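You operate a simulated robot arm through the tools that you are given. There is no shell and no other tool. Be economical: measure what you need, move in short steps, check, and stop when the job is done.

Carry out the task below with a simulated two-armed robot. There is one attempt and no reset: what you move stays moved.

JOB
On the top of the grey bench, fold the blue cloth in half, so that its two long edges meet.

Only the result counts: the job must be done as asked and must still hold three seconds after the hand-in. Knocking over, shifting, dropping, spilling or breaking anything else fails it. Flat cloth is picked up by pressing the open fingertips on it (5 to 10 N) and closing them slowly along it; thin cloth reads only 2 to 8 mm in the jaws.

ROBOT AND FRAMES
Two 7-joint arms with two-finger parallel grippers on one trunk, on a base that drives. Base frame: it is fixed to the floor where the robot stands at the start and does not move with it; the origin is under the middle of the robot, x ahead of it, y to its left, z up; the surface under the hand at the start is at about z = 86. Units: cm, rad, N and s.
The left shoulder is at the start at [7, 13.3, 112.6], the right one opposite. With the tool pointing down near the work surface each hand reaches from about 20 to 66 cm from the robot's upright axis, wherever it stands, measured 20 degrees to its own side. Places, roughly: top of the grey bench [100, -30, 90]. Payload 1.57 kg a hand.
The TCP of each hand is the grasp point between the finger pads, 3 cm short of the fingertips. In the tool frame z runs along the fingers and y along their closing line. The gripper opens to 8 cm. The fingers are 1.7 cm wide and 1.2 cm thick; the gripper's body (4 by 8.2 cm) begins 8 cm behind the TCP.
Orientation is that of the tool frame in the base frame, as [roll, pitch, yaw] about the fixed x, y, z axes, in that order (R = Rz(yaw) Ry(pitch) Rx(roll)). With the fingers straight down and closing along the base's y, the tool's x points along the base's -x, its y along +y and its z along -z.

CONTROLS
- The arms move only by the tool apply_moves. It takes "left_steps", "right_steps" or both (then of equal length, played together; a hand with none holds still); each is a list of rows, each a list of 3 entries, a list of its own where there are three numbers: the shift along the tool's x, y, z in m, then the turn, a rotation vector about the tool's x, y, z in rad, then the opening, from 0 (shut) to 1 (fully open). In form: [[[dx, dy, dz], [ax, ay, az], fingers], ...]. A call has 1 to 10 rows; each row is the pose to reach, as a shift and turn from the pose commanded when the call began, along the tool's axes at that moment. Rows are played at 5 a second. More than 5 cm and 0.15 rad between two rows, or a gripper value outside its range, and nothing of the call is played. Where a pose cannot be reached the arm comes as near as it can. A force on the tool above 40 N (or 10 N above the force at the start of the call, whichever is more), or a blocked arm, ends the call early, and 0.2 s more pass. The fingers move at their own pace (about 15.3 cm/s each) and stop on an object; they squeeze with about 38 N. The grip force told is the motor's: it shows also when the fingers shut on nothing. Time passes only in rows, and 0.2 s behind the last, so rows that repeat a pose let the fingers close. It gives the time, the measured TCP pose, the force on the tool (base axes), the opening and the grip force at its end, in the units of the frame above (readings bear some noise), with the torque about the TCP (base axes, N m) and any sound that the robot's microphone picked up.
- Cameras (640 x 400 px; columns grow to the right, rows downward): "scene" is now at [11.53, -3.94, 133.43]; the picture's right is [-0.48, -0.88, 0.00], its down [-0.67, 0.37, -0.64] and it looks along [0.56, -0.31, -0.77] (base axes); focal length 260 px, centre (320, 200). "left" rides on the left gripper at [7.2, 0.7, -12.2] in its tool frame; the picture's right is [-0.09, 1.00, 0.00], its down [-0.84, -0.08, -0.54] and it looks along [-0.54, -0.05, 0.84] (tool axes); focal length 238 px, centre (320, 200). "right" rides on the right gripper at [7.2, -0.7, -12.2] in its tool frame; the picture's right is [0.09, 1.00, 0.00], its down [-0.84, 0.08, -0.54] and it looks along [-0.54, 0.05, 0.84] (tool axes); focal length 238 px, centre (320, 200). There is no depth. A picture from a camera that has moved, and an enlarged one, comes with that camera's place and axes in the base frame and with its lens.
- get_image(camera): a new picture of that camera. The clock stands still meanwhile.
- slide_trunk(by): slides the trunk up (or, below 0, down) by that many cm; the arms and the scene camera ride with it, the base frame stays. It gives what a move gives, with no picture.
- roll_base(legs): drives the robot by 1 to 6 legs, each [ahead, left, turn to the left] in cm, cm and rad, along the robot's own axes; the way and the turn of a leg run together, so that a leg with both is an arc; at most 150 cm and 3.142 rad a leg. The arms and the cameras ride along, it lands a little off, and it stops where it bumps. It gives what a move gives.
- head_to(pan, tilt): turns the head with the scene camera to pan (to the left, within 1.501 rad either way) and tilt (down, from -0.506 to 1.204), counted from straight ahead of the robot. It gives what a move gives.
- close_up(camera, box): a new picture of the part [left, top, right, bottom] of that camera's present view, enlarged. The clock stands still meanwhile.
- hand_in(): hands the job in; it is judged then, once.

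Work in short steps. Places have to be worked out from the pictures, the camera data and where the tool is seen: move nearer, look again, correct. Check each grasp and each placing, and mend what went wrong. You have 120 turns and 88 pictures in all, those below and enlarged ones among them. Open the grippers and draw the arms clear of the work before you hand the job in, unless the task says otherwise; then end with one line.

The tools are called by a JSON object that holds its "op" and its "data". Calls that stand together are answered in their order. apply_moves: Moves the arms, as the interface text tells. Its arguments: {"type":"object","properties":{"left_steps":{"type":"array","items":{"type":"array"}},"right_steps":{"type":"array","items":{"type":"array"}}},"required":[]} The other tools are called the same way: slide_trunk (by) slides the trunk up or down; roll_base (legs) drives the base; head_to (pan, tilt) turns the head that bears the scene camera; get_image (camera) takes a picture; close_up (camera, box) takes an enlarged picture of a part of a camera's view; hand_in () hands the job in.

At the start:

```text
time_s: 0.0
left_eef_pos: [49.53, 3.81, 106.18]
left_ee_rot: [-3.141, 0.0, -3.141]
left_force: [-0.4, -0.6, 0.2]
left_ft_torque: [0.01, 0.0, 0.0]
left_finger_gap: 8.0
left_grasp_force: 0.1
right_eef_pos: [39.53, -36.72, 108.12]
right_ee_rot: [-3.141, -0.001, -3.141]
right_force: [0.2, 0.4, 0.1]
right_ft_torque: [-0.02, -0.03, -0.02]
right_finger_gap: 8.01
right_grasp_force: 0.1
trunk travel left (down, up): [-70.0, 24.0]
robot x, y, heading: [0.28, -0.07, 0.001]
head pan, tilt: [-0.504, 0.874]
```

scene: 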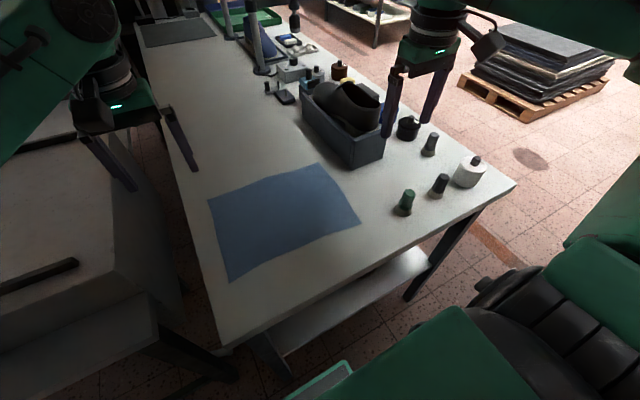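
right: 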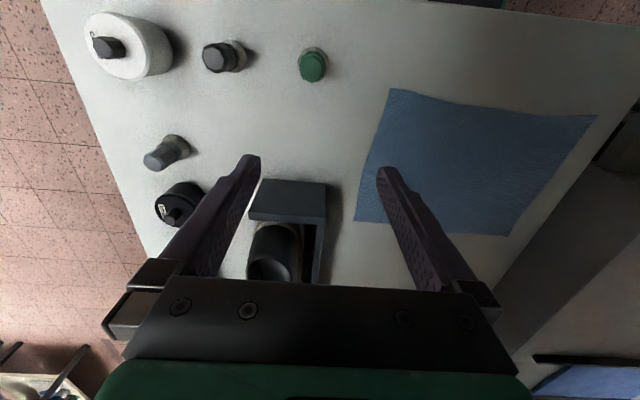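
left: 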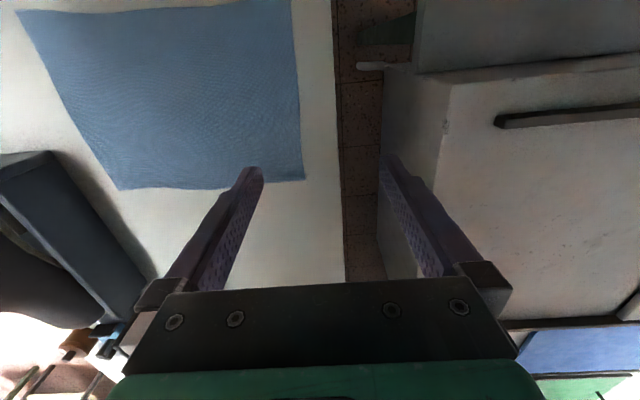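

The three views agree, with the surface at z≈86. I put the cloth's corners at about A(59.1, 0.4), B(58, -28.8), C(36, -27.6) and D(36.7, 1.8), so the long edges run along y. I'll bring both hands above the far long edge with the fingers part open.

{"op": "apply_moves", "data": {"left_steps": [[[-0.02, -0.01, 0], [0, 0, 0], 0.4], [[-0.04, -0.03, 0.01], [0, 0, 0], 0.4], [[-0.06, -0.05, 0.03], [0, 0, 0], 0.4], [[-0.085, -0.064, 0.05], [0, 0, 0], 0.4], [[-0.085, -0.064, 0.075], [0, 0, 0], 0.4], [[-0.085, -0.064, 0.1], [0, 0, 0], 0.4], [[-0.085, -0.064, 0.12], [0, 0, 0], 0.4], [[-0.085, -0.064, 0.12], [0, 0, 0], 0.4]], "right_steps": [[[0, 0.045, 0], [0, 0, 0], 0.4], [[-0.03, 0.08, 0], [0, 0, 0], 0.4], [[-0.065, 0.109, 0.01], [0, 0, 0], 0.4], [[-0.105, 0.109, 0.035], [0, 0, 0], 0.4], [[-0.14, 0.109, 0.065], [0, 0, 0], 0.4], [[-0.165, 0.109, 0.1], [0, 0, 0], 0.4], [[-0.176, 0.109, 0.135], [0, 0, 0], 0.4], [[-0.176, 0.109, 0.14], [0, 0, 0], 0.4]]}}

```text
time_s: 1.8
left_eef_pos: [57.13, -2.23, 94.4]
left_ee_rot: [-3.141, -0.001, 3.14]
left_force: [0.0, 0.0, 0.2]
left_ft_torque: [-0.02, -0.01, 0.03]
left_finger_gap: 3.2
left_grasp_force: 0.1
left hand out of reach, approached as far as the arm can: row 4, 5, 6, 7, 8
right_eef_pos: [56.75, -26.03, 94.1]
right_ee_rot: [-3.141, 0.002, 3.14]
right_force: [0.1, -0.8, 0.1]
right_ft_torque: [-0.03, -0.01, -0.02]
right_finger_gap: 3.19
right_grasp_force: 0.1
right hand out of reach, approached as far as the arm can: row 8
trunk travel left (down, up): [-70.0, 24.0]
robot x, y, heading: [-0.15, 0.13, -0.003]
head pan, tilt: [-0.504, 0.874]
```

Both hands are at the edge of their reach, so I'll drive 4 cm ahead with the hands hovering.

{"op": "roll_base", "data": {"legs": [[4, 0, 0]]}}

{"op": "get_image", "data": {"camera": "left"}}

{"op": "get_image", "data": {"camera": "right"}}

```text
time_s: 2.7
left_eef_pos: [60.72, -2.14, 94.42]
left_ee_rot: [-3.14, 0.004, 3.141]
left_force: [-1.7, -1.4, -0.2]
left_ft_torque: [-0.03, -0.03, 0.02]
left_finger_gap: 3.21
left_grasp_force: 0.1
right_eef_pos: [60.44, -25.9, 94.3]
right_ee_rot: [3.141, 0.004, -3.139]
right_force: [0.2, -1.2, -0.4]
right_ft_torque: [0.01, -0.01, 0.03]
right_finger_gap: 3.21
right_grasp_force: 0.1
trunk travel left (down, up): [-70.0, 24.0]
robot x, y, heading: [4.15, 0.11, 0.001]
head pan, tilt: [-0.504, 0.874]
```

```text
84 pictures are left
camera left: at [53.64, -1.65, 106.55], right [0.09, 1.0, 0.0], down [0.83, -0.08, 0.54], along [0.54, -0.05, -0.84], focal length 238 px, centre (320, 200)
```

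left: 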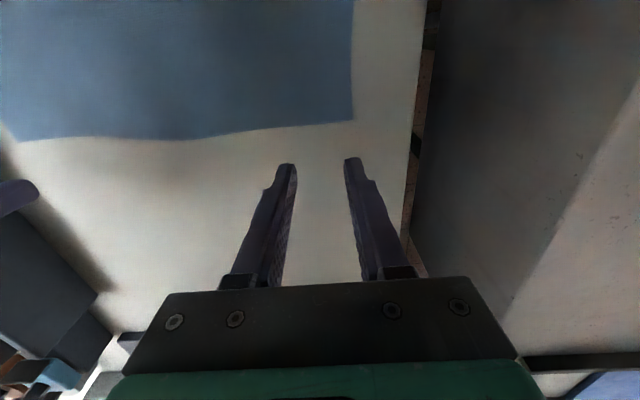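

```text
83 pictures are left
camera right: at [53.14, -26.63, 106.57], right [-0.09, 1.0, 0.0], down [0.83, 0.08, 0.55], along [0.54, 0.05, -0.84], focal length 238 px, centre (320, 200)
```

right: 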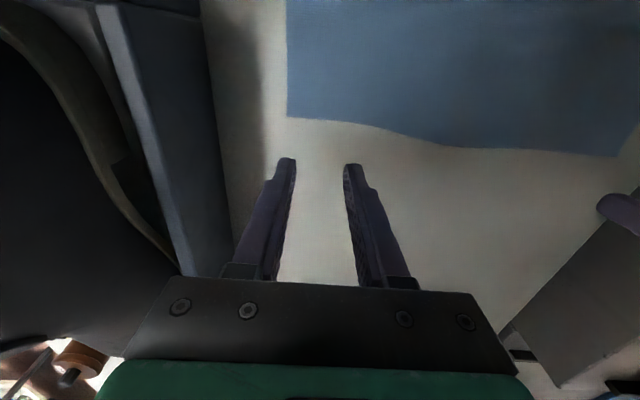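

The hands are now about 1–1.5 cm beyond the far edge, which lies at x≈59.3 on the left and x≈58.5 on the right. I'll draw back about 2.5–2.9 cm and lower to just above the cloth.

{"op": "apply_moves", "data": {"left_steps": [[[0.013, 0, 0.0], [0, 0, 0], 0.4], [[0.025, 0, 0.0], [0, 0, 0], 0.4], [[0.025, 0, 0.02], [0, 0, 0], 0.4], [[0.025, 0, 0.042], [0, 0, 0], 0.4], [[0.025, 0, 0.042], [0, 0, 0], 0.4]], "right_steps": [[[0.015, 0, 0.0], [0, 0, 0], 0.4], [[0.029, 0, 0.0], [0, 0, 0], 0.4], [[0.029, 0, 0.02], [0, 0, 0], 0.4], [[0.029, 0, 0.042], [0, 0, 0], 0.4], [[0.029, 0, 0.042], [0, 0, 0], 0.4]]}}

```text
time_s: 3.9
left_eef_pos: [58.49, -2.26, 90.16]
left_ee_rot: [3.141, 0.0, 3.141]
left_force: [0.4, 0.5, -0.4]
left_ft_torque: [0.02, 0.0, -0.04]
left_finger_gap: 3.22
left_grasp_force: 0.0
right_eef_pos: [57.74, -25.95, 89.75]
right_ee_rot: [-3.141, 0.003, -3.14]
right_force: [-0.4, 0.3, -0.2]
right_ft_torque: [0.0, 0.0, -0.01]
right_finger_gap: 3.19
right_grasp_force: 0.0
trunk travel left (down, up): [-70.0, 24.0]
robot x, y, heading: [3.54, 0.22, 0.003]
head pan, tilt: [-0.504, 0.874]
```

Both hands are over the edge with no contact yet. I'll check where the fingertips sit relative to it.

{"op": "get_image", "data": {"camera": "left"}}

{"op": "get_image", "data": {"camera": "right"}}

```text
82 pictures are left
camera left: at [51.35, -1.71, 102.21], right [0.09, 1.0, 0.0], down [0.84, -0.08, 0.54], along [0.54, -0.05, -0.84], focal length 238 px, centre (320, 200)
```

left: 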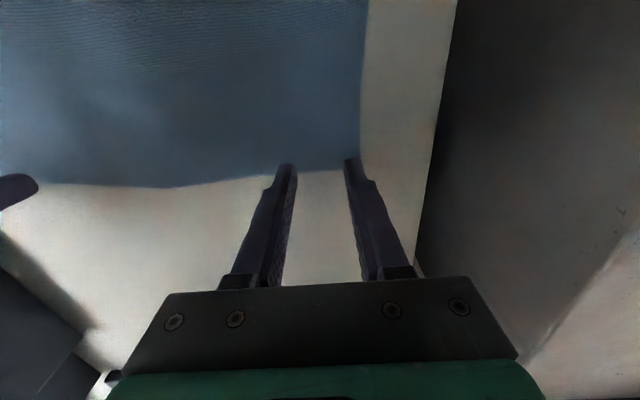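

```text
81 pictures are left
camera right: at [50.47, -26.6, 102.08], right [-0.09, 1.0, 0.0], down [0.84, 0.08, 0.54], along [0.54, 0.05, -0.84], focal length 238 px, centre (320, 200)
```

right: 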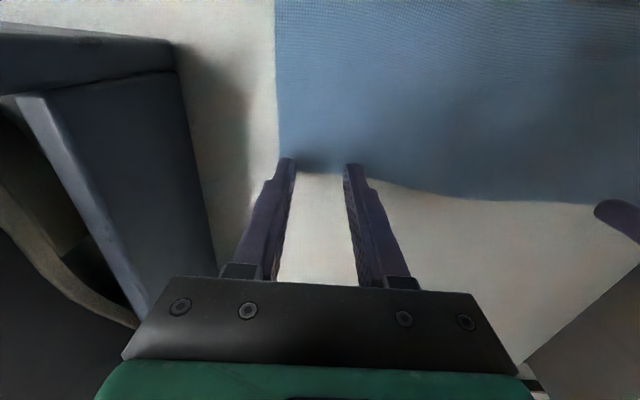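

The fingertips are only about 0.6 cm inside the edge and close to the corners. I'll shift inward a little and then lower onto the cloth.

{"op": "apply_moves", "data": {"left_steps": [[[0.007, -0.007, 0.0], [0, 0, 0], 0.4], [[0.007, -0.007, 0.005], [0, 0, 0], 0.4], [[0.007, -0.007, 0.009], [0, 0, 0], 0.4], [[0.007, -0.007, 0.009], [0, 0, 0], 0.4]], "right_steps": [[[0.007, 0.005, 0.0], [0, 0, 0], 0.4], [[0.007, 0.005, 0.003], [0, 0, 0], 0.4], [[0.007, 0.005, 0.006], [0, 0, 0], 0.4], [[0.007, 0.005, 0.006], [0, 0, 0], 0.4]]}}

```text
time_s: 4.9
left_eef_pos: [57.86, -2.78, 89.1]
left_ee_rot: [3.141, -0.001, 3.141]
left_force: [0.2, 0.1, 1.4]
left_ft_torque: [0.01, 0.02, 0.01]
left_finger_gap: 3.2
left_grasp_force: 0.0
right_eef_pos: [57.11, -25.27, 89.31]
right_ee_rot: [3.141, 0.002, -3.14]
right_force: [0.1, 0.4, -0.7]
right_ft_torque: [-0.01, 0.0, 0.0]
right_finger_gap: 3.19
right_grasp_force: 0.1
trunk travel left (down, up): [-70.0, 24.0]
robot x, y, heading: [3.84, -0.02, -0.004]
head pan, tilt: [-0.504, 0.874]
```

The left hand is just touching (1.4 N) at z≈89.1 and the right is slightly above the cloth. I'll lower both in small steps.

{"op": "apply_moves", "data": {"left_steps": [[[0, 0, 0.001], [0, 0, 0], 0.4], [[0, 0, 0.002], [0, 0, 0], 0.4], [[0, 0, 0.002], [0, 0, 0], 0.4]], "right_steps": [[[0, 0, 0.002], [0, 0, 0], 0.4], [[0, 0, 0.004], [0, 0, 0], 0.4], [[0, 0, 0.004], [0, 0, 0], 0.4]]}}

```text
time_s: 5.7
left_eef_pos: [57.66, -2.89, 89.16]
left_ee_rot: [-3.14, 0.003, 3.141]
left_force: [1.1, -0.1, 7.2]
left_ft_torque: [0.08, -0.08, -0.02]
left_finger_gap: 3.19
left_grasp_force: 0.1
right_eef_pos: [56.98, -25.42, 89.1]
right_ee_rot: [3.141, 0.009, -3.138]
right_force: [1.4, -1.1, 15.0]
right_ft_torque: [-0.16, -0.05, 0.02]
right_finger_gap: 3.18
right_grasp_force: 0.0
trunk travel left (down, up): [-70.0, 24.0]
robot x, y, heading: [3.89, 0.37, -0.0]
head pan, tilt: [-0.504, 0.874]
```

The left presses at 7 N and the right at 15 N. I'll ease the right by 2 mm and then close both slowly.

{"op": "apply_moves", "data": {"left_steps": [[[0, 0, 0], [0, 0, 0], 0.4], [[0, 0, 0], [0, 0, 0], 0.33], [[0, 0, 0], [0, 0, 0], 0.27], [[0, 0, 0], [0, 0, 0], 0.21], [[0, 0, 0], [0, 0, 0], 0.15], [[0, 0, 0], [0, 0, 0], 0.1], [[0, 0, 0], [0, 0, 0], 0.05], [[0, 0, 0], [0, 0, 0], 0], [[0, 0, 0], [0, 0, 0], 0], [[0, 0, 0], [0, 0, 0], 0]], "right_steps": [[[0, 0, -0.002], [0, 0, 0], 0.4], [[0, 0, -0.002], [0, 0, 0], 0.33], [[0, 0, -0.002], [0, 0, 0], 0.27], [[0, 0, -0.002], [0, 0, 0], 0.21], [[0, 0, -0.002], [0, 0, 0], 0.15], [[0, 0, -0.002], [0, 0, 0], 0.1], [[0, 0, -0.002], [0, 0, 0], 0.05], [[0, 0, -0.002], [0, 0, 0], 0], [[0, 0, -0.002], [0, 0, 0], 0], [[0, 0, -0.002], [0, 0, 0], 0]]}}

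{"op": "get_image", "data": {"camera": "left"}}

{"op": "get_image", "data": {"camera": "right"}}

```text
time_s: 7.9
left_eef_pos: [57.54, -2.94, 89.08]
left_ee_rot: [-3.141, 0.002, -3.142]
left_force: [1.3, -0.2, 18.6]
left_ft_torque: [0.05, -0.1, -0.04]
left_finger_gap: 0.17
left_grasp_force: 23.4
right_eef_pos: [56.86, -25.29, 89.26]
right_ee_rot: [-3.139, 0.003, -3.139]
right_force: [-0.2, 0.1, -0.2]
right_ft_torque: [0.03, -0.01, -0.04]
right_finger_gap: 0.0
right_grasp_force: 21.4
trunk travel left (down, up): [-70.0, 24.0]
robot x, y, heading: [4.33, -0.06, -0.002]
head pan, tilt: [-0.504, 0.874]
```

```text
80 pictures are left
camera left: at [50.53, -2.37, 101.19], right [0.09, 1.0, 0.0], down [0.83, -0.08, 0.54], along [0.54, -0.05, -0.84], focal length 238 px, centre (320, 200)
```

left: 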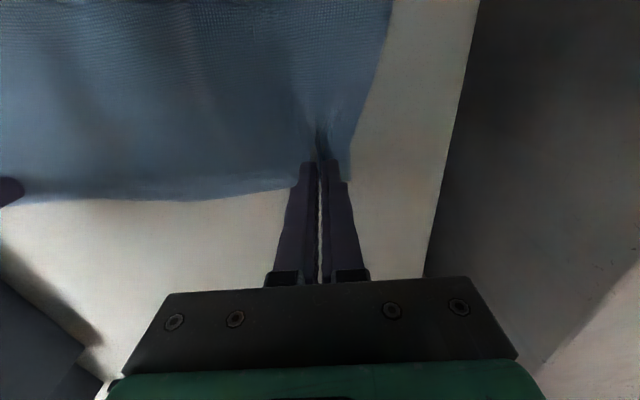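

```text
79 pictures are left
camera right: at [49.64, -26.12, 101.52], right [-0.09, 1.0, 0.0], down [0.83, 0.08, 0.55], along [0.54, 0.05, -0.84], focal length 238 px, centre (320, 200)
```

right: 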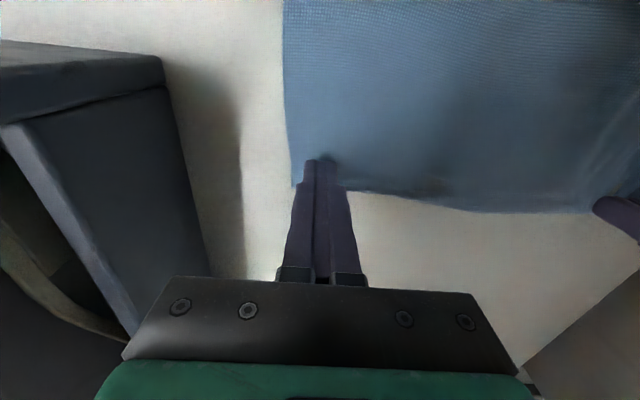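

The left has the cloth (1.7 mm in the jaws), but the right closed on nothing. I'll ease the left up slightly, reopen the right and press again.

{"op": "apply_moves", "data": {"left_steps": [[[0, 0, -0.003], [0, 0, 0], 0], [[0, 0, -0.004], [0, 0, 0], 0], [[0, 0, -0.004], [0, 0, 0], 0], [[0, 0, -0.004], [0, 0, 0], 0], [[0, 0, -0.004], [0, 0, 0], 0]], "right_steps": [[[0, 0, -0.004], [0, 0, 0], 0.4], [[0, 0, -0.004], [0, 0, 0], 0.4], [[0, 0, 0], [0, 0, 0], 0.4], [[0, 0, 0.002], [0, 0, 0], 0.4], [[0, 0, 0.002], [0, 0, 0], 0.4]]}}

```text
time_s: 9.1
left_eef_pos: [57.82, -2.78, 89.49]
left_ee_rot: [-3.141, 0.002, 3.141]
left_force: [0.6, -0.3, 0.0]
left_ft_torque: [-0.02, 0.01, 0.04]
left_finger_gap: 0.16
left_grasp_force: 23.7
right_eef_pos: [56.98, -25.33, 89.18]
right_ee_rot: [3.141, 0.007, -3.14]
right_force: [3.0, -1.7, 12.5]
right_ft_torque: [-0.02, -0.07, -0.02]
right_finger_gap: 3.19
right_grasp_force: 0.1
trunk travel left (down, up): [-70.0, 24.0]
robot x, y, heading: [4.05, 0.46, -0.002]
head pan, tilt: [-0.504, 0.874]
```

The right now presses at 12.5 N. I'll close it slowly without easing off much.

{"op": "apply_moves", "data": {"right_steps": [[[0, 0, -0.0005], [0, 0, 0], 0.35], [[0, 0, -0.0005], [0, 0, 0], 0.3], [[0, 0, -0.0005], [0, 0, 0], 0.25], [[0, 0, -0.0005], [0, 0, 0], 0.2], [[0, 0, -0.0005], [0, 0, 0], 0.15], [[0, 0, -0.0005], [0, 0, 0], 0.1], [[0, 0, -0.0005], [0, 0, 0], 0.05], [[0, 0, -0.0005], [0, 0, 0], 0], [[0, 0, -0.0005], [0, 0, 0], 0], [[0, 0, -0.0005], [0, 0, 0], 0]]}}

{"op": "get_image", "data": {"camera": "right"}}

```text
time_s: 11.3
left_eef_pos: [57.7, -2.87, 89.44]
left_ee_rot: [-3.14, 0.001, 3.141]
left_force: [-1.6, -5.2, -0.5]
left_ft_torque: [-0.19, -0.01, -0.01]
left_finger_gap: 0.16
left_grasp_force: 23.9
right_eef_pos: [56.95, -25.4, 89.13]
right_ee_rot: [3.141, 0.006, -3.14]
right_force: [0.0, 6.7, 12.3]
right_ft_torque: [0.23, 0.0, 0.06]
right_finger_gap: 0.23
right_grasp_force: 23.8
trunk travel left (down, up): [-70.0, 24.0]
robot x, y, heading: [3.76, 0.06, 0.001]
head pan, tilt: [-0.504, 0.874]
```

```text
78 pictures are left
camera right: at [49.72, -26.02, 101.4], right [-0.09, 1.0, 0.0], down [0.83, 0.08, 0.55], along [0.54, 0.05, -0.84], focal length 238 px, centre (320, 200)
```

right: 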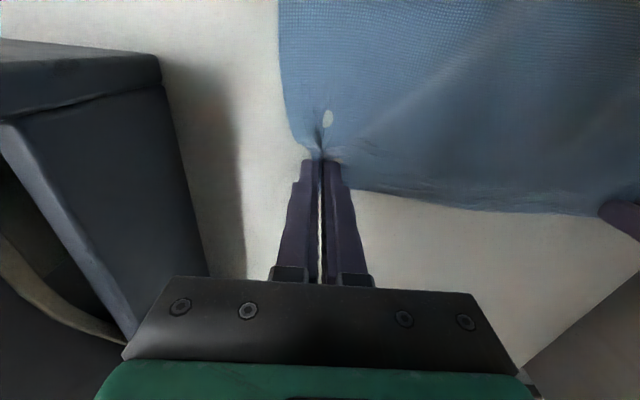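

Both grips hold (1.6 and 2.3 mm), with a little tension between the hands. I'll lift the edge along an arc about the fold line, bringing the hands slightly together. The fingers tilt forward on the way so that the gripped edge strip turns over with the cloth.

{"op": "apply_moves", "data": {"left_steps": [[[0.005, -0.003, -0.016], [0, -0.125, 0], 0], [[0.013, -0.003, -0.032], [0, -0.25, 0], 0], [[0.023, -0.003, -0.046], [0, -0.375, 0], 0], [[0.0355, -0.003, -0.058], [0, -0.5, 0], 0], [[0.05, -0.003, -0.069], [0, -0.625, 0], 0], [[0.066, -0.003, -0.077], [0, -0.75, 0], 0], [[0.083, -0.003, -0.082], [0, -0.875, 0], 0], [[0.101, -0.003, -0.085], [0, -1.0, 0], 0], [[0.101, -0.003, -0.085], [0, -1.0, 0], 0]], "right_steps": [[[0.005, 0.003, -0.018], [0, -0.125, 0], 0], [[0.013, 0.003, -0.034], [0, -0.25, 0], 0], [[0.023, 0.003, -0.048], [0, -0.375, 0], 0], [[0.0355, 0.003, -0.06], [0, -0.5, 0], 0], [[0.05, 0.003, -0.071], [0, -0.625, 0], 0], [[0.066, 0.003, -0.079], [0, -0.75, 0], 0], [[0.083, 0.003, -0.084], [0, -0.875, 0], 0], [[0.101, 0.003, -0.087], [0, -1.0, 0], 0], [[0.101, 0.003, -0.087], [0, -1.0, 0], 0]]}}

{"op": "get_image", "data": {"camera": "scene"}}

```text
time_s: 13.3
left_eef_pos: [47.75, -3.31, 97.96]
left_ee_rot: [3.142, 1.001, 3.141]
left_force: [-0.5, -5.4, -0.7]
left_ft_torque: [-0.05, -0.02, -0.15]
left_finger_gap: 0.17
left_grasp_force: 23.4
right_eef_pos: [47.8, -25.81, 97.45]
right_ee_rot: [3.137, 1.0, -3.139]
right_force: [0.0, 5.7, -0.9]
right_ft_torque: [0.07, 0.01, 0.15]
right_finger_gap: 0.22
right_grasp_force: 23.9
right hand out of reach, approached as far as the arm can: row 7, 8, 9
trunk travel left (down, up): [-70.0, 24.0]
robot x, y, heading: [3.69, -0.24, -0.0]
head pan, tilt: [-0.504, 0.874]
```

```text
77 pictures are left
camera scene: at [15.46, -4.0, 133.42], right [-0.48, -0.88, 0.0], down [-0.67, 0.37, -0.64], along [0.56, -0.31, -0.77], focal length 260 px, centre (320, 200)
```

scene: 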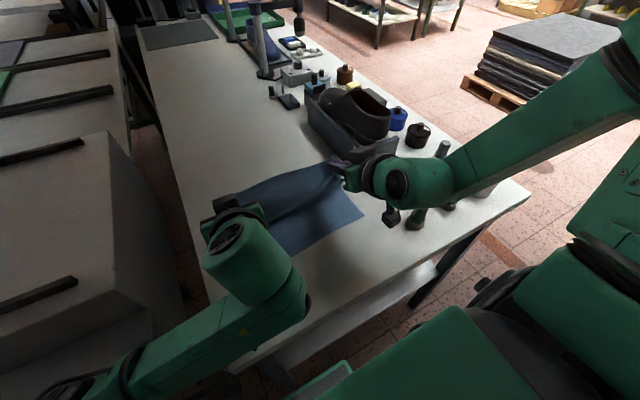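

The cloth is lifted cleanly on both sides, with about 5.5 N between the hands, and the right arm is near its limit. I'll bring the hands a bit closer and lower 2 cm. Then I'll roll the base back to carry the edge over.

{"op": "apply_moves", "data": {"left_steps": [[[0.008, -0.003, 0.005], [0, 0, 0], 0], [[0.017, -0.006, 0.011], [0, 0, 0], 0], [[0.017, -0.006, 0.011], [0, 0, 0], 0]], "right_steps": [[[0.008, 0.003, 0.005], [0, 0, 0], 0], [[0.017, 0.006, 0.011], [0, 0, 0], 0], [[0.017, 0.006, 0.011], [0, 0, 0], 0]]}}

{"op": "roll_base", "data": {"legs": [[-7, 0, 0]]}}

{"op": "get_image", "data": {"camera": "scene"}}

{"op": "get_image", "data": {"camera": "left"}}

{"op": "get_image", "data": {"camera": "right"}}

```text
time_s: 14.1
left_eef_pos: [47.78, -3.71, 95.89]
left_ee_rot: [3.141, 1.001, -3.14]
left_force: [-0.2, 0.2, 0.3]
left_ft_torque: [0.01, 0.01, -0.01]
left_finger_gap: 0.18
left_grasp_force: 24.0
right_eef_pos: [47.71, -25.08, 95.3]
right_ee_rot: [-3.138, 1.003, -3.139]
right_force: [-0.7, 1.0, 0.3]
right_ft_torque: [0.01, 0.01, 0.0]
right_finger_gap: 0.25
right_grasp_force: 24.0
trunk travel left (down, up): [-70.0, 24.0]
robot x, y, heading: [3.89, -0.03, 0.0]
head pan, tilt: [-0.504, 0.874]
```

```text
time_s: 15.1
left_eef_pos: [40.92, -3.84, 95.69]
left_ee_rot: [3.141, 0.998, -3.141]
left_force: [0.8, 0.3, 0.2]
left_ft_torque: [-0.04, 0.0, 0.01]
left_finger_gap: 0.16
left_grasp_force: 23.2
right_eef_pos: [40.77, -25.09, 95.3]
right_ee_rot: [-3.14, 1.002, -3.14]
right_force: [-0.3, -0.6, -0.1]
right_ft_torque: [0.03, 0.01, 0.0]
right_finger_gap: 0.21
right_grasp_force: 23.5
trunk travel left (down, up): [-70.0, 24.0]
robot x, y, heading: [-3.13, 0.19, 0.0]
head pan, tilt: [-0.504, 0.874]
```

```text
76 pictures are left
camera scene: at [8.58, -3.94, 133.42], right [-0.48, -0.88, 0.0], down [-0.67, 0.37, -0.64], along [0.56, -0.31, -0.77], focal length 260 px, centre (320, 200)
```

scene: 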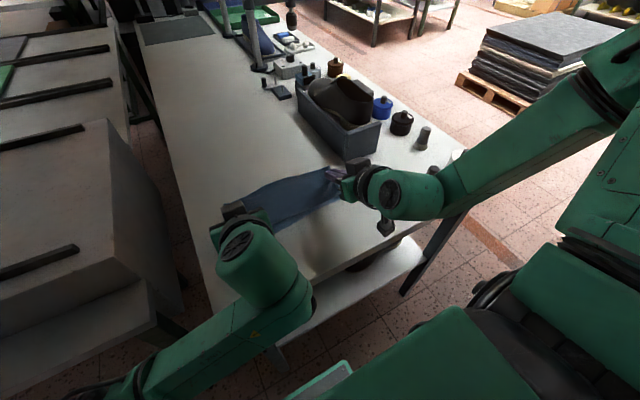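

```text
75 pictures are left
camera left: at [26.85, -3.3, 96.23], right [0.05, 1.0, 0.08], down [0.0, -0.08, 1.0], along [1.0, -0.05, 0.0], focal length 238 px, centre (320, 200)
```

left: 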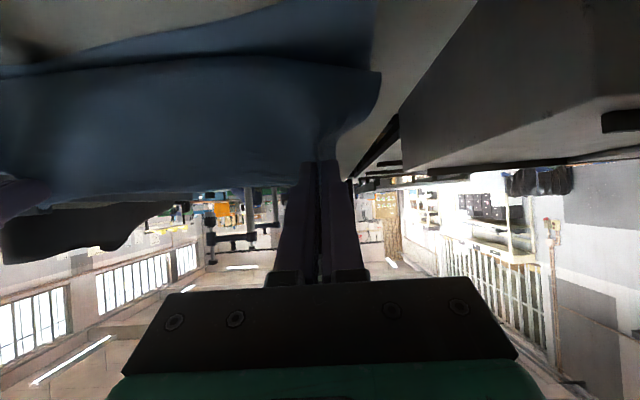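

```text
74 pictures are left
camera right: at [26.77, -25.9, 95.91], right [-0.05, 1.0, -0.08], down [-0.01, 0.08, 1.0], along [1.0, 0.05, 0.0], focal length 238 px, centre (320, 200)
```

right: 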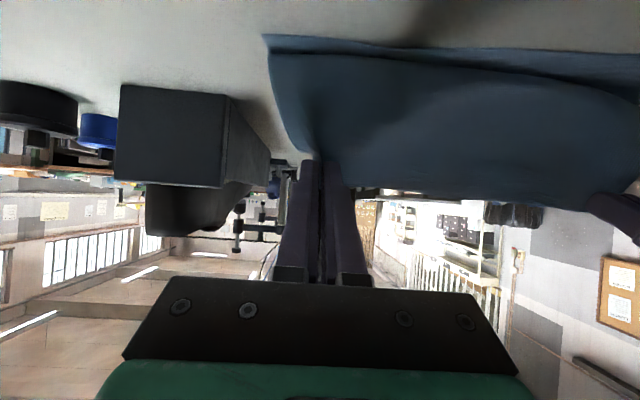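

The cloth hangs well between the hands. I'll check for the small cylinders near the right wrist.

{"op": "close_up", "data": {"camera": "scene", "box": [300, 120, 480, 300]}}

```text
2.22 times, centred on (390, 210) of scene
camera zoom: at [8.58, -3.94, 133.42], right [-0.48, -0.88, 0.0], down [-0.67, 0.37, -0.64], along [0.56, -0.31, -0.77], focal length 577 px, centre (164, 178)
```

zoom: 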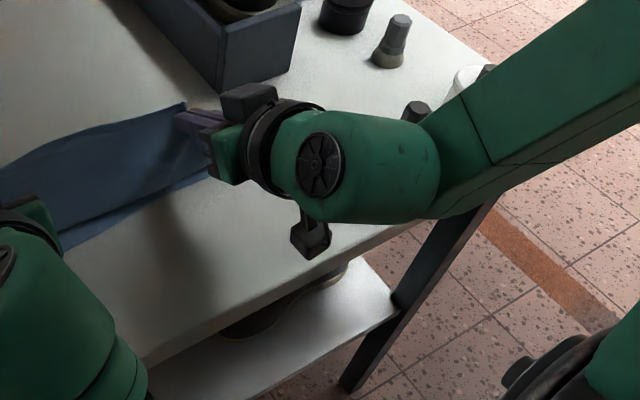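

The wrist ball is at about z=104, above and already behind the green cylinder. I'll lower 3 cm with a small sideways shift towards corners D and C, then roll back another 3 cm.

{"op": "apply_moves", "data": {"left_steps": [[[0.008, 0.007, 0.005], [0, 0, 0], 0], [[0.017, 0.014, 0.011], [0, 0, 0], 0], [[0.026, 0.021, 0.017], [0, 0, 0], 0], [[0.026, 0.021, 0.017], [0, 0, 0], 0]], "right_steps": [[[0.008, 0.004, 0.005], [0, 0, 0], 0], [[0.016, 0.008, 0.01], [0, 0, 0], 0], [[0.023, 0.011, 0.015], [0, 0, 0], 0], [[0.023, 0.011, 0.015], [0, 0, 0], 0]]}}

{"op": "roll_base", "data": {"legs": [[-3, 0, 0]]}}

{"op": "get_image", "data": {"camera": "scene"}}

```text
time_s: 16.1
left_eef_pos: [40.75, -1.83, 92.62]
left_ee_rot: [3.141, 1.0, -3.141]
left_force: [0.1, -2.4, 0.3]
left_ft_torque: [-0.04, -0.01, -0.05]
left_finger_gap: 0.18
left_grasp_force: 23.5
right_eef_pos: [40.89, -24.07, 92.57]
right_ee_rot: [3.141, 1.002, -3.14]
right_force: [0.0, 2.1, 0.5]
right_ft_torque: [0.0, 0.02, 0.11]
right_finger_gap: 0.2
right_grasp_force: 24.1
trunk travel left (down, up): [-70.0, 24.0]
robot x, y, heading: [-2.88, -0.18, -0.004]
head pan, tilt: [-0.504, 0.874]
```

```text
time_s: 16.9
left_eef_pos: [38.14, -1.8, 92.51]
left_ee_rot: [3.141, 0.996, -3.141]
left_force: [1.0, -2.3, -0.4]
left_ft_torque: [-0.03, -0.01, -0.12]
left_finger_gap: 0.17
left_grasp_force: 23.6
right_eef_pos: [38.12, -24.02, 92.5]
right_ee_rot: [-3.141, 1.001, -3.139]
right_force: [0.3, 3.4, 0.5]
right_ft_torque: [0.04, 0.01, 0.07]
right_finger_gap: 0.2
right_grasp_force: 24.3
trunk travel left (down, up): [-70.0, 24.0]
robot x, y, heading: [-5.67, -0.28, -0.002]
head pan, tilt: [-0.504, 0.874]
```

```text
72 pictures are left
camera scene: at [5.87, -3.94, 133.39], right [-0.48, -0.88, 0.0], down [-0.67, 0.37, -0.64], along [0.56, -0.31, -0.77], focal length 260 px, centre (320, 200)
```

scene: 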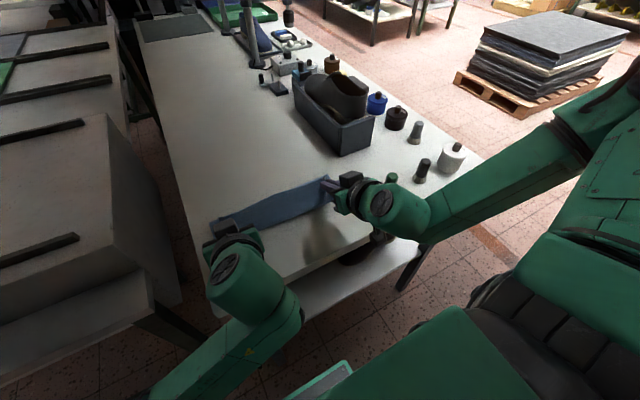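

The green cylinder is standing and clear. I'll zoom in to see where the lower layer's near edge lies.

{"op": "close_up", "data": {"camera": "scene", "box": [190, 150, 390, 280]}}

{"op": "get_image", "data": {"camera": "left"}}

{"op": "get_image", "data": {"camera": "right"}}

```text
3.08 times, centred on (290, 215) of scene
camera zoom: at [5.87, -3.94, 133.39], right [-0.48, -0.88, 0.0], down [-0.67, 0.37, -0.64], along [0.56, -0.31, -0.77], focal length 798 px, centre (412, 154)
```

zoom: 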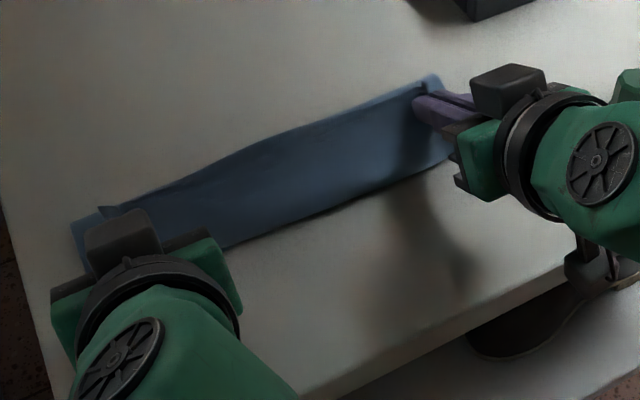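

```text
70 pictures are left
camera left: at [24.07, -1.24, 93.05], right [0.05, 1.0, 0.08], down [0.0, -0.08, 1.0], along [1.0, -0.05, 0.0], focal length 238 px, centre (320, 200)
```

left: 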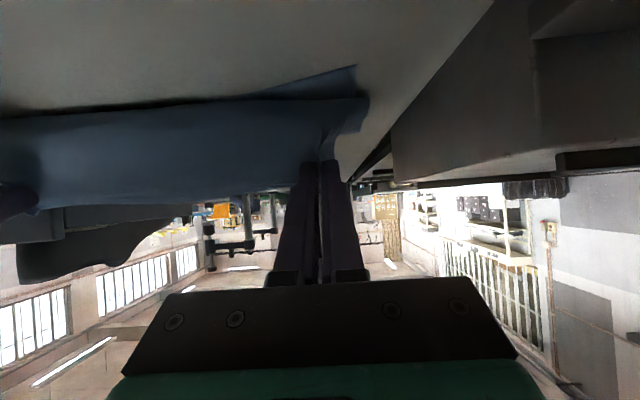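

```text
69 pictures are left
camera right: at [24.02, -24.82, 93.14], right [-0.05, 1.0, -0.08], down [0.0, 0.08, 1.0], along [1.0, 0.05, 0.0], focal length 238 px, centre (320, 200)
```

right: 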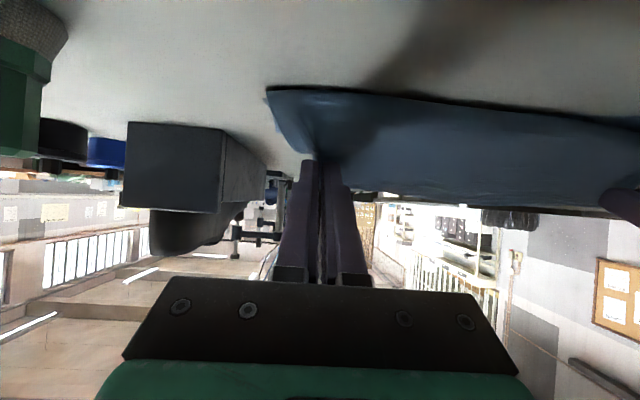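

The lower layer's near edge seems to have shifted, to about x≈37 at D and x≈40 further right. I'll zoom in on both wrist views before going on.

{"op": "close_up", "data": {"camera": "right", "box": [250, 60, 640, 230]}}

{"op": "close_up", "data": {"camera": "left", "box": [0, 50, 400, 230]}}

```text
1.64 times, centred on (445, 145) of right
camera zoom: at [24.02, -24.82, 93.14], right [-0.05, 1.0, -0.08], down [0.0, 0.08, 1.0], along [1.0, 0.05, 0.0], focal length 391 px, centre (115, 290)
```

zoom: 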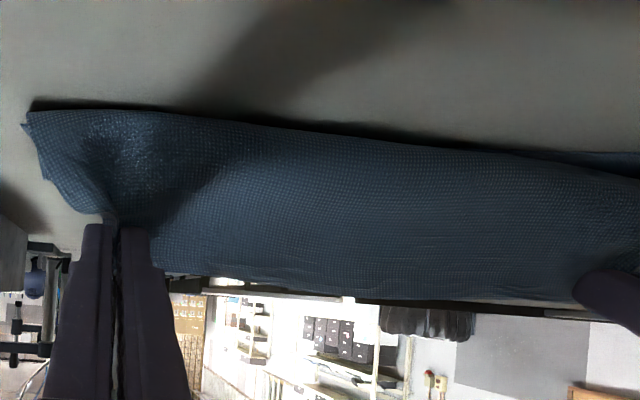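

```text
1.60 times, centred on (200, 140) of left
camera zoom: at [24.07, -1.24, 93.05], right [0.05, 1.0, 0.08], down [0.0, -0.08, 1.0], along [1.0, -0.05, 0.0], focal length 381 px, centre (512, 296)
```

zoom: 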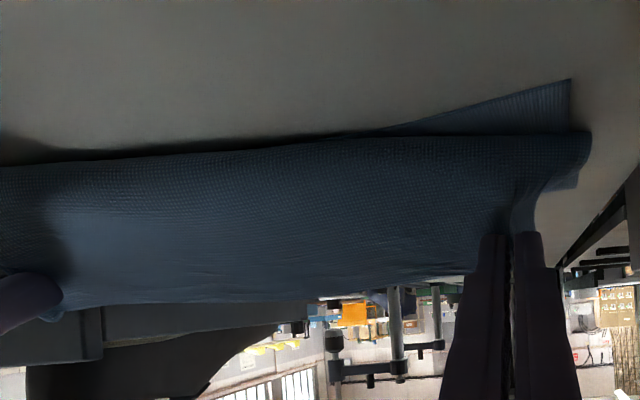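

The cloth slid about 4 cm forward while I lifted it taut, so the lower layer is now too short. I'll recover by lifting the whole cloth until it hangs free. Then I'll lay its lower half forward from a line nearer the bench edge and bring the held edge back over. First the trunk goes up.

{"op": "slide_trunk", "data": {"by": 19}}

{"op": "get_image", "data": {"camera": "scene"}}

```text
time_s: 19.0
left_eef_pos: [37.96, -1.71, 111.68]
left_ee_rot: [-3.141, 1.0, -3.141]
left_force: [0.3, -3.5, 0.8]
left_ft_torque: [-0.02, -0.02, -0.07]
left_finger_gap: 0.18
left_grasp_force: 23.4
right_eef_pos: [37.87, -24.07, 111.55]
right_ee_rot: [-3.142, 1.002, -3.139]
right_force: [0.2, 2.6, 0.1]
right_ft_torque: [0.04, 0.02, 0.07]
right_finger_gap: 0.2
right_grasp_force: 23.6
trunk travel left (down, up): [-89.0, 5.0]
robot x, y, heading: [-6.0, -0.06, 0.003]
head pan, tilt: [-0.504, 0.874]
```

```text
66 pictures are left
camera scene: at [5.56, -3.93, 152.42], right [-0.48, -0.88, 0.0], down [-0.67, 0.37, -0.64], along [0.56, -0.31, -0.77], focal length 260 px, centre (320, 200)
```

scene: 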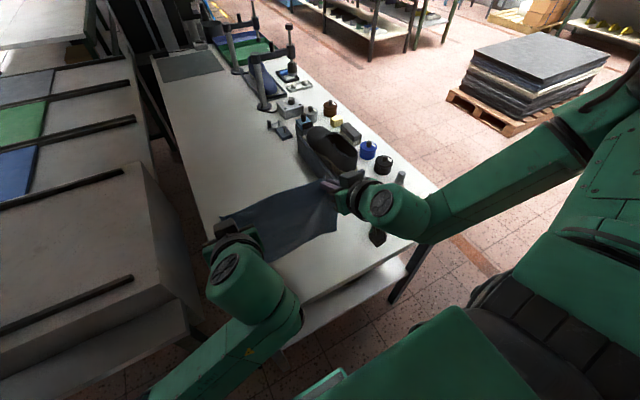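

The cloth now hangs from the two hands with the tip at z≈110. I'll tilt the hands up by 0.35 rad and bring them slightly together, then look.

{"op": "apply_moves", "data": {"left_steps": [[[0, -0.001, 0], [0, -0.12, 0], 0], [[0, -0.002, 0], [0, -0.24, 0], 0], [[0, -0.002, 0], [0, -0.35, 0], 0], [[0, -0.002, 0], [0, -0.35, 0], 0]], "right_steps": [[[0, 0.001, 0], [0, -0.12, 0], 0], [[0, 0.002, 0], [0, -0.24, 0], 0], [[0, 0.002, 0], [0, -0.35, 0], 0], [[0, 0.002, 0], [0, -0.35, 0], 0]]}}

{"op": "get_image", "data": {"camera": "left"}}

{"op": "get_image", "data": {"camera": "right"}}

```text
time_s: 20.0
left_eef_pos: [37.96, -1.91, 111.57]
left_ee_rot: [3.137, 1.352, 3.137]
left_force: [0.3, -1.3, -0.1]
left_ft_torque: [-0.02, -0.02, 0.0]
left_finger_gap: 0.16
left_grasp_force: 23.5
right_eef_pos: [37.93, -24.0, 111.66]
right_ee_rot: [-3.138, 1.353, -3.138]
right_force: [0.2, 0.0, 0.8]
right_ft_torque: [-0.03, 0.03, 0.06]
right_finger_gap: 0.21
right_grasp_force: 23.2
trunk travel left (down, up): [-89.0, 5.0]
robot x, y, heading: [-5.61, -0.17, 0.001]
head pan, tilt: [-0.504, 0.874]
```

```text
65 pictures are left
camera left: at [24.59, -1.42, 107.2], right [0.02, 1.0, 0.09], down [-0.35, -0.08, 0.93], along [0.94, -0.05, 0.34], focal length 238 px, centre (320, 200)
```

left: 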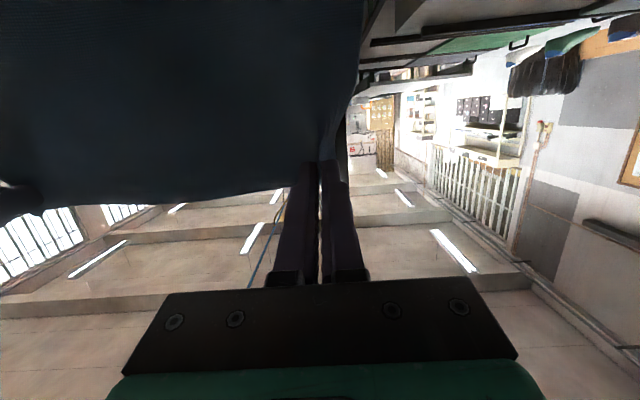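

```text
64 pictures are left
camera right: at [24.56, -24.62, 107.28], right [-0.02, 1.0, -0.09], down [-0.35, 0.08, 0.93], along [0.94, 0.05, 0.35], focal length 238 px, centre (320, 200)
```

right: 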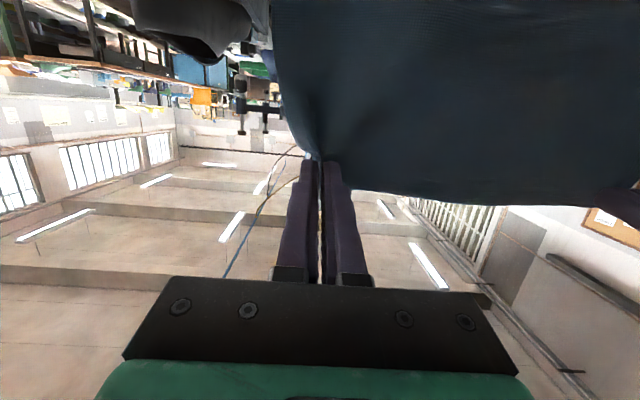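

Both hands reach at a 1.35 rad tilt and the cloth hangs straight down. I'll check its bottom edge in the scene view.

{"op": "close_up", "data": {"camera": "scene", "box": [190, 150, 430, 310]}}

```text
2.50 times, centred on (310, 230) of scene
camera zoom: at [5.56, -3.95, 152.43], right [-0.48, -0.88, 0.0], down [-0.67, 0.37, -0.64], along [0.56, -0.31, -0.77], focal length 649 px, centre (345, 125)
```

zoom: 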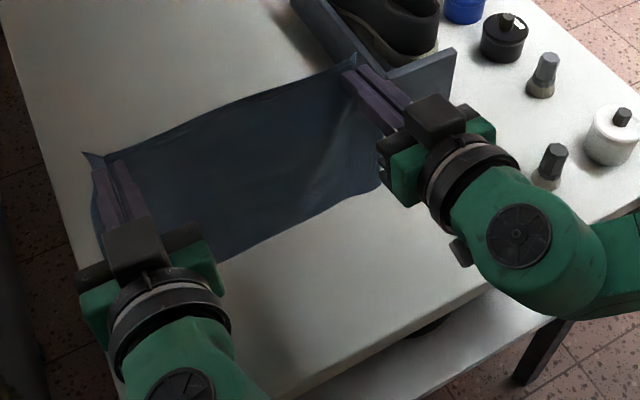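

The cloth hangs flat with its lower edge at about z≈89–90. I'll roll back 4 cm, then bring the hands back 2.9 cm and down 3 cm so the near edge comes to about x0≈34.

{"op": "roll_base", "data": {"legs": [[-4, 0, 0]]}}

{"op": "apply_moves", "data": {"left_steps": [[[0.012, 0, -0.007], [0, 0, 0], 0], [[0.024, 0, -0.014], [0, 0, 0], 0], [[0.0356, 0, -0.0217], [0, 0, 0], 0], [[0.0356, 0, -0.0217], [0, 0, 0], 0]], "right_steps": [[[0.012, 0, -0.007], [0, 0, 0], 0], [[0.024, 0, -0.014], [0, 0, 0], 0], [[0.0356, 0, -0.0217], [0, 0, 0], 0], [[0.0356, 0, -0.0217], [0, 0, 0], 0]]}}

{"op": "get_image", "data": {"camera": "scene"}}

```text
time_s: 20.9
left_eef_pos: [34.66, -1.9, 111.51]
left_ee_rot: [3.141, 1.344, 3.139]
left_force: [0.9, -0.2, -0.2]
left_ft_torque: [-0.01, 0.0, -0.01]
left_finger_gap: 0.16
left_grasp_force: 23.5
right_eef_pos: [34.68, -23.95, 111.21]
right_ee_rot: [3.14, 1.345, -3.14]
right_force: [0.2, 0.5, 0.0]
right_ft_torque: [0.02, -0.04, 0.0]
right_finger_gap: 0.23
right_grasp_force: 23.4
trunk travel left (down, up): [-89.0, 5.0]
robot x, y, heading: [-9.7, -0.1, -0.004]
head pan, tilt: [-0.504, 0.874]
```

```text
time_s: 21.9
left_eef_pos: [31.09, -2.01, 108.76]
left_ee_rot: [3.14, 1.35, 3.14]
left_force: [-0.2, -0.1, -0.4]
left_ft_torque: [-0.02, 0.0, -0.01]
left_finger_gap: 0.19
left_grasp_force: 23.7
right_eef_pos: [31.06, -24.01, 108.57]
right_ee_rot: [-3.141, 1.353, -3.137]
right_force: [0.4, 1.0, 0.1]
right_ft_torque: [0.01, 0.02, 0.0]
right_finger_gap: 0.22
right_grasp_force: 24.1
trunk travel left (down, up): [-89.0, 5.0]
robot x, y, heading: [-9.92, 0.03, 0.002]
head pan, tilt: [-0.504, 0.874]
```

```text
62 pictures are left
camera scene: at [1.57, -3.93, 152.43], right [-0.48, -0.88, 0.0], down [-0.67, 0.37, -0.64], along [0.56, -0.31, -0.77], focal length 260 px, centre (320, 200)
```

scene: 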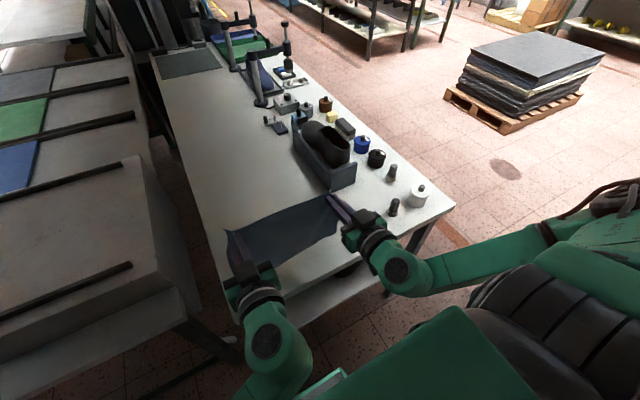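

The tip is at about (34, 108) and the lower edge is just above the bench. I'll start laying the lower half, moving forward and down together.

{"op": "apply_moves", "data": {"left_steps": [[[0.006, 0, 0.006], [0, 0, 0], 0], [[0.0124, 0, 0.013], [0, 0, 0], 0], [[0.0264, 0, 0.0285], [0, 0, 0], 0], [[0.0392, 0, 0.0447], [0, 0, 0], 0], [[0.051, 0, 0.0606], [0, 0, 0], 0], [[0.051, 0, 0.0606], [0, 0, 0], 0]], "right_steps": [[[0.006, 0, 0.006], [0, 0, 0], 0], [[0.0124, 0, 0.013], [0, 0, 0], 0], [[0.0264, 0, 0.0285], [0, 0, 0], 0], [[0.0392, 0, 0.0447], [0, 0, 0], 0], [[0.051, 0, 0.0606], [0, 0, 0], 0], [[0.051, 0, 0.0606], [0, 0, 0], 0]]}}

{"op": "close_up", "data": {"camera": "scene", "box": [200, 160, 440, 310]}}

{"op": "get_image", "data": {"camera": "right"}}

```text
time_s: 23.3
left_eef_pos: [35.97, -1.94, 102.45]
left_ee_rot: [3.139, 1.352, 3.138]
left_force: [-0.3, -0.9, 0.6]
left_ft_torque: [0.01, -0.01, 0.02]
left_finger_gap: 0.19
left_grasp_force: 23.0
right_eef_pos: [35.93, -23.9, 102.25]
right_ee_rot: [-3.139, 1.354, -3.137]
right_force: [-0.3, 0.8, 0.7]
right_ft_torque: [0.01, -0.02, 0.0]
right_finger_gap: 0.23
right_grasp_force: 24.4
trunk travel left (down, up): [-89.0, 5.0]
robot x, y, heading: [-9.98, 0.03, -0.0]
head pan, tilt: [-0.504, 0.874]
```

```text
2.67 times, centred on (320, 235) of scene
camera zoom: at [1.55, -3.94, 152.43], right [-0.48, -0.88, 0.0], down [-0.67, 0.37, -0.64], along [0.56, -0.31, -0.77], focal length 692 px, centre (320, 107)
```

zoom: 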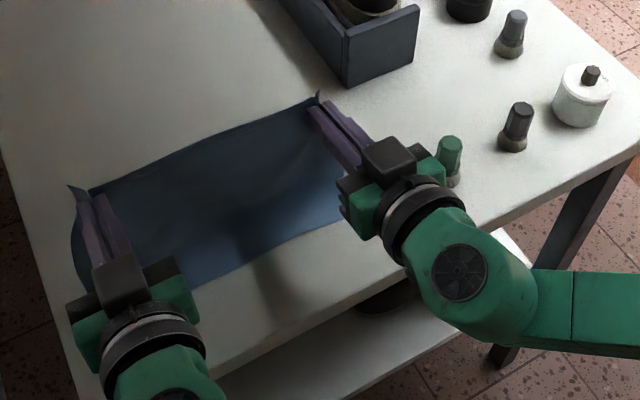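

```text
60 pictures are left
camera right: at [22.47, -24.59, 97.96], right [-0.02, 1.0, -0.09], down [-0.35, 0.08, 0.93], along [0.94, 0.05, 0.35], focal length 238 px, centre (320, 200)
```

right: 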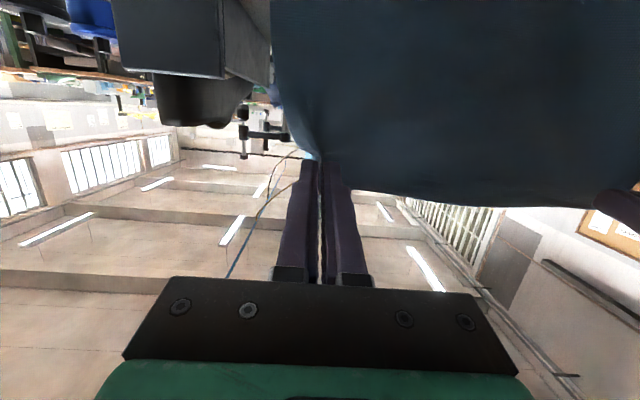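

The near edge sits straight at x≈34.6 and the lower part is lying forward as wanted. I'll continue the laying motion.

{"op": "apply_moves", "data": {"left_steps": [[[0.0108, 0, 0.0158], [0, 0, 0], 0], [[0.0206, 0, 0.0313], [0, 0, 0], 0], [[0.0305, 0, 0.0469], [0, 0, 0], 0], [[0.0403, 0, 0.0624], [0, 0, 0], 0], [[0.0403, 0, 0.0624], [0, 0, 0], 0]], "right_steps": [[[0.0108, 0, 0.0158], [0, 0, 0], 0], [[0.0206, 0, 0.0313], [0, 0, 0], 0], [[0.0305, 0, 0.0469], [0, 0, 0], 0], [[0.0403, 0, 0.0624], [0, 0, 0], 0], [[0.0403, 0, 0.0624], [0, 0, 0], 0]]}}

{"op": "close_up", "data": {"camera": "scene", "box": [200, 160, 440, 310]}}

{"op": "get_image", "data": {"camera": "right"}}

```text
time_s: 24.5
left_eef_pos: [41.1, -1.87, 97.18]
left_ee_rot: [3.141, 1.351, -3.141]
left_force: [-0.3, -0.3, 0.1]
left_ft_torque: [0.03, 0.02, -0.04]
left_finger_gap: 0.21
left_grasp_force: 23.3
right_eef_pos: [41.14, -24.01, 96.91]
right_ee_rot: [3.139, 1.353, 3.141]
right_force: [0.2, 0.6, 0.6]
right_ft_torque: [0.0, 0.01, 0.03]
right_finger_gap: 0.23
right_grasp_force: 24.4
trunk travel left (down, up): [-89.0, 5.0]
robot x, y, heading: [-10.15, 0.17, -0.002]
head pan, tilt: [-0.504, 0.874]
```

```text
2.67 times, centred on (320, 235) of scene
camera zoom: at [1.5, -3.94, 152.44], right [-0.48, -0.88, 0.0], down [-0.67, 0.37, -0.64], along [0.56, -0.31, -0.77], focal length 692 px, centre (320, 107)
```

zoom: 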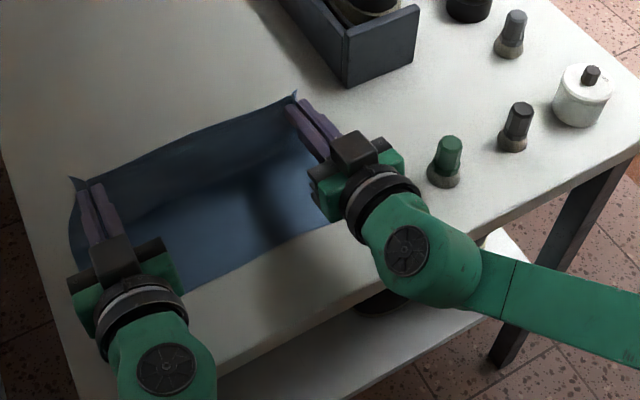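

```text
58 pictures are left
camera right: at [27.72, -24.69, 92.74], right [-0.02, 1.0, -0.09], down [-0.35, 0.08, 0.93], along [0.94, 0.05, 0.35], focal length 238 px, centre (320, 200)
```

right: 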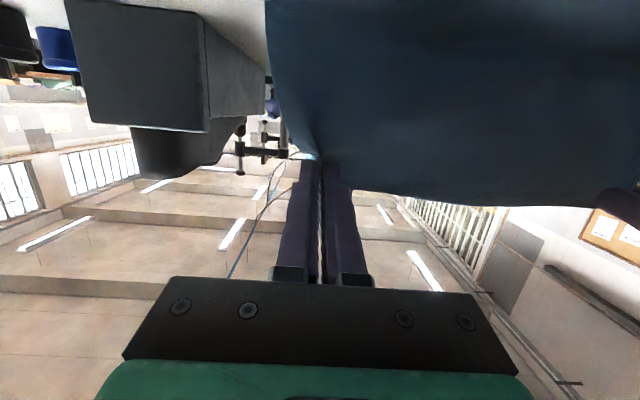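

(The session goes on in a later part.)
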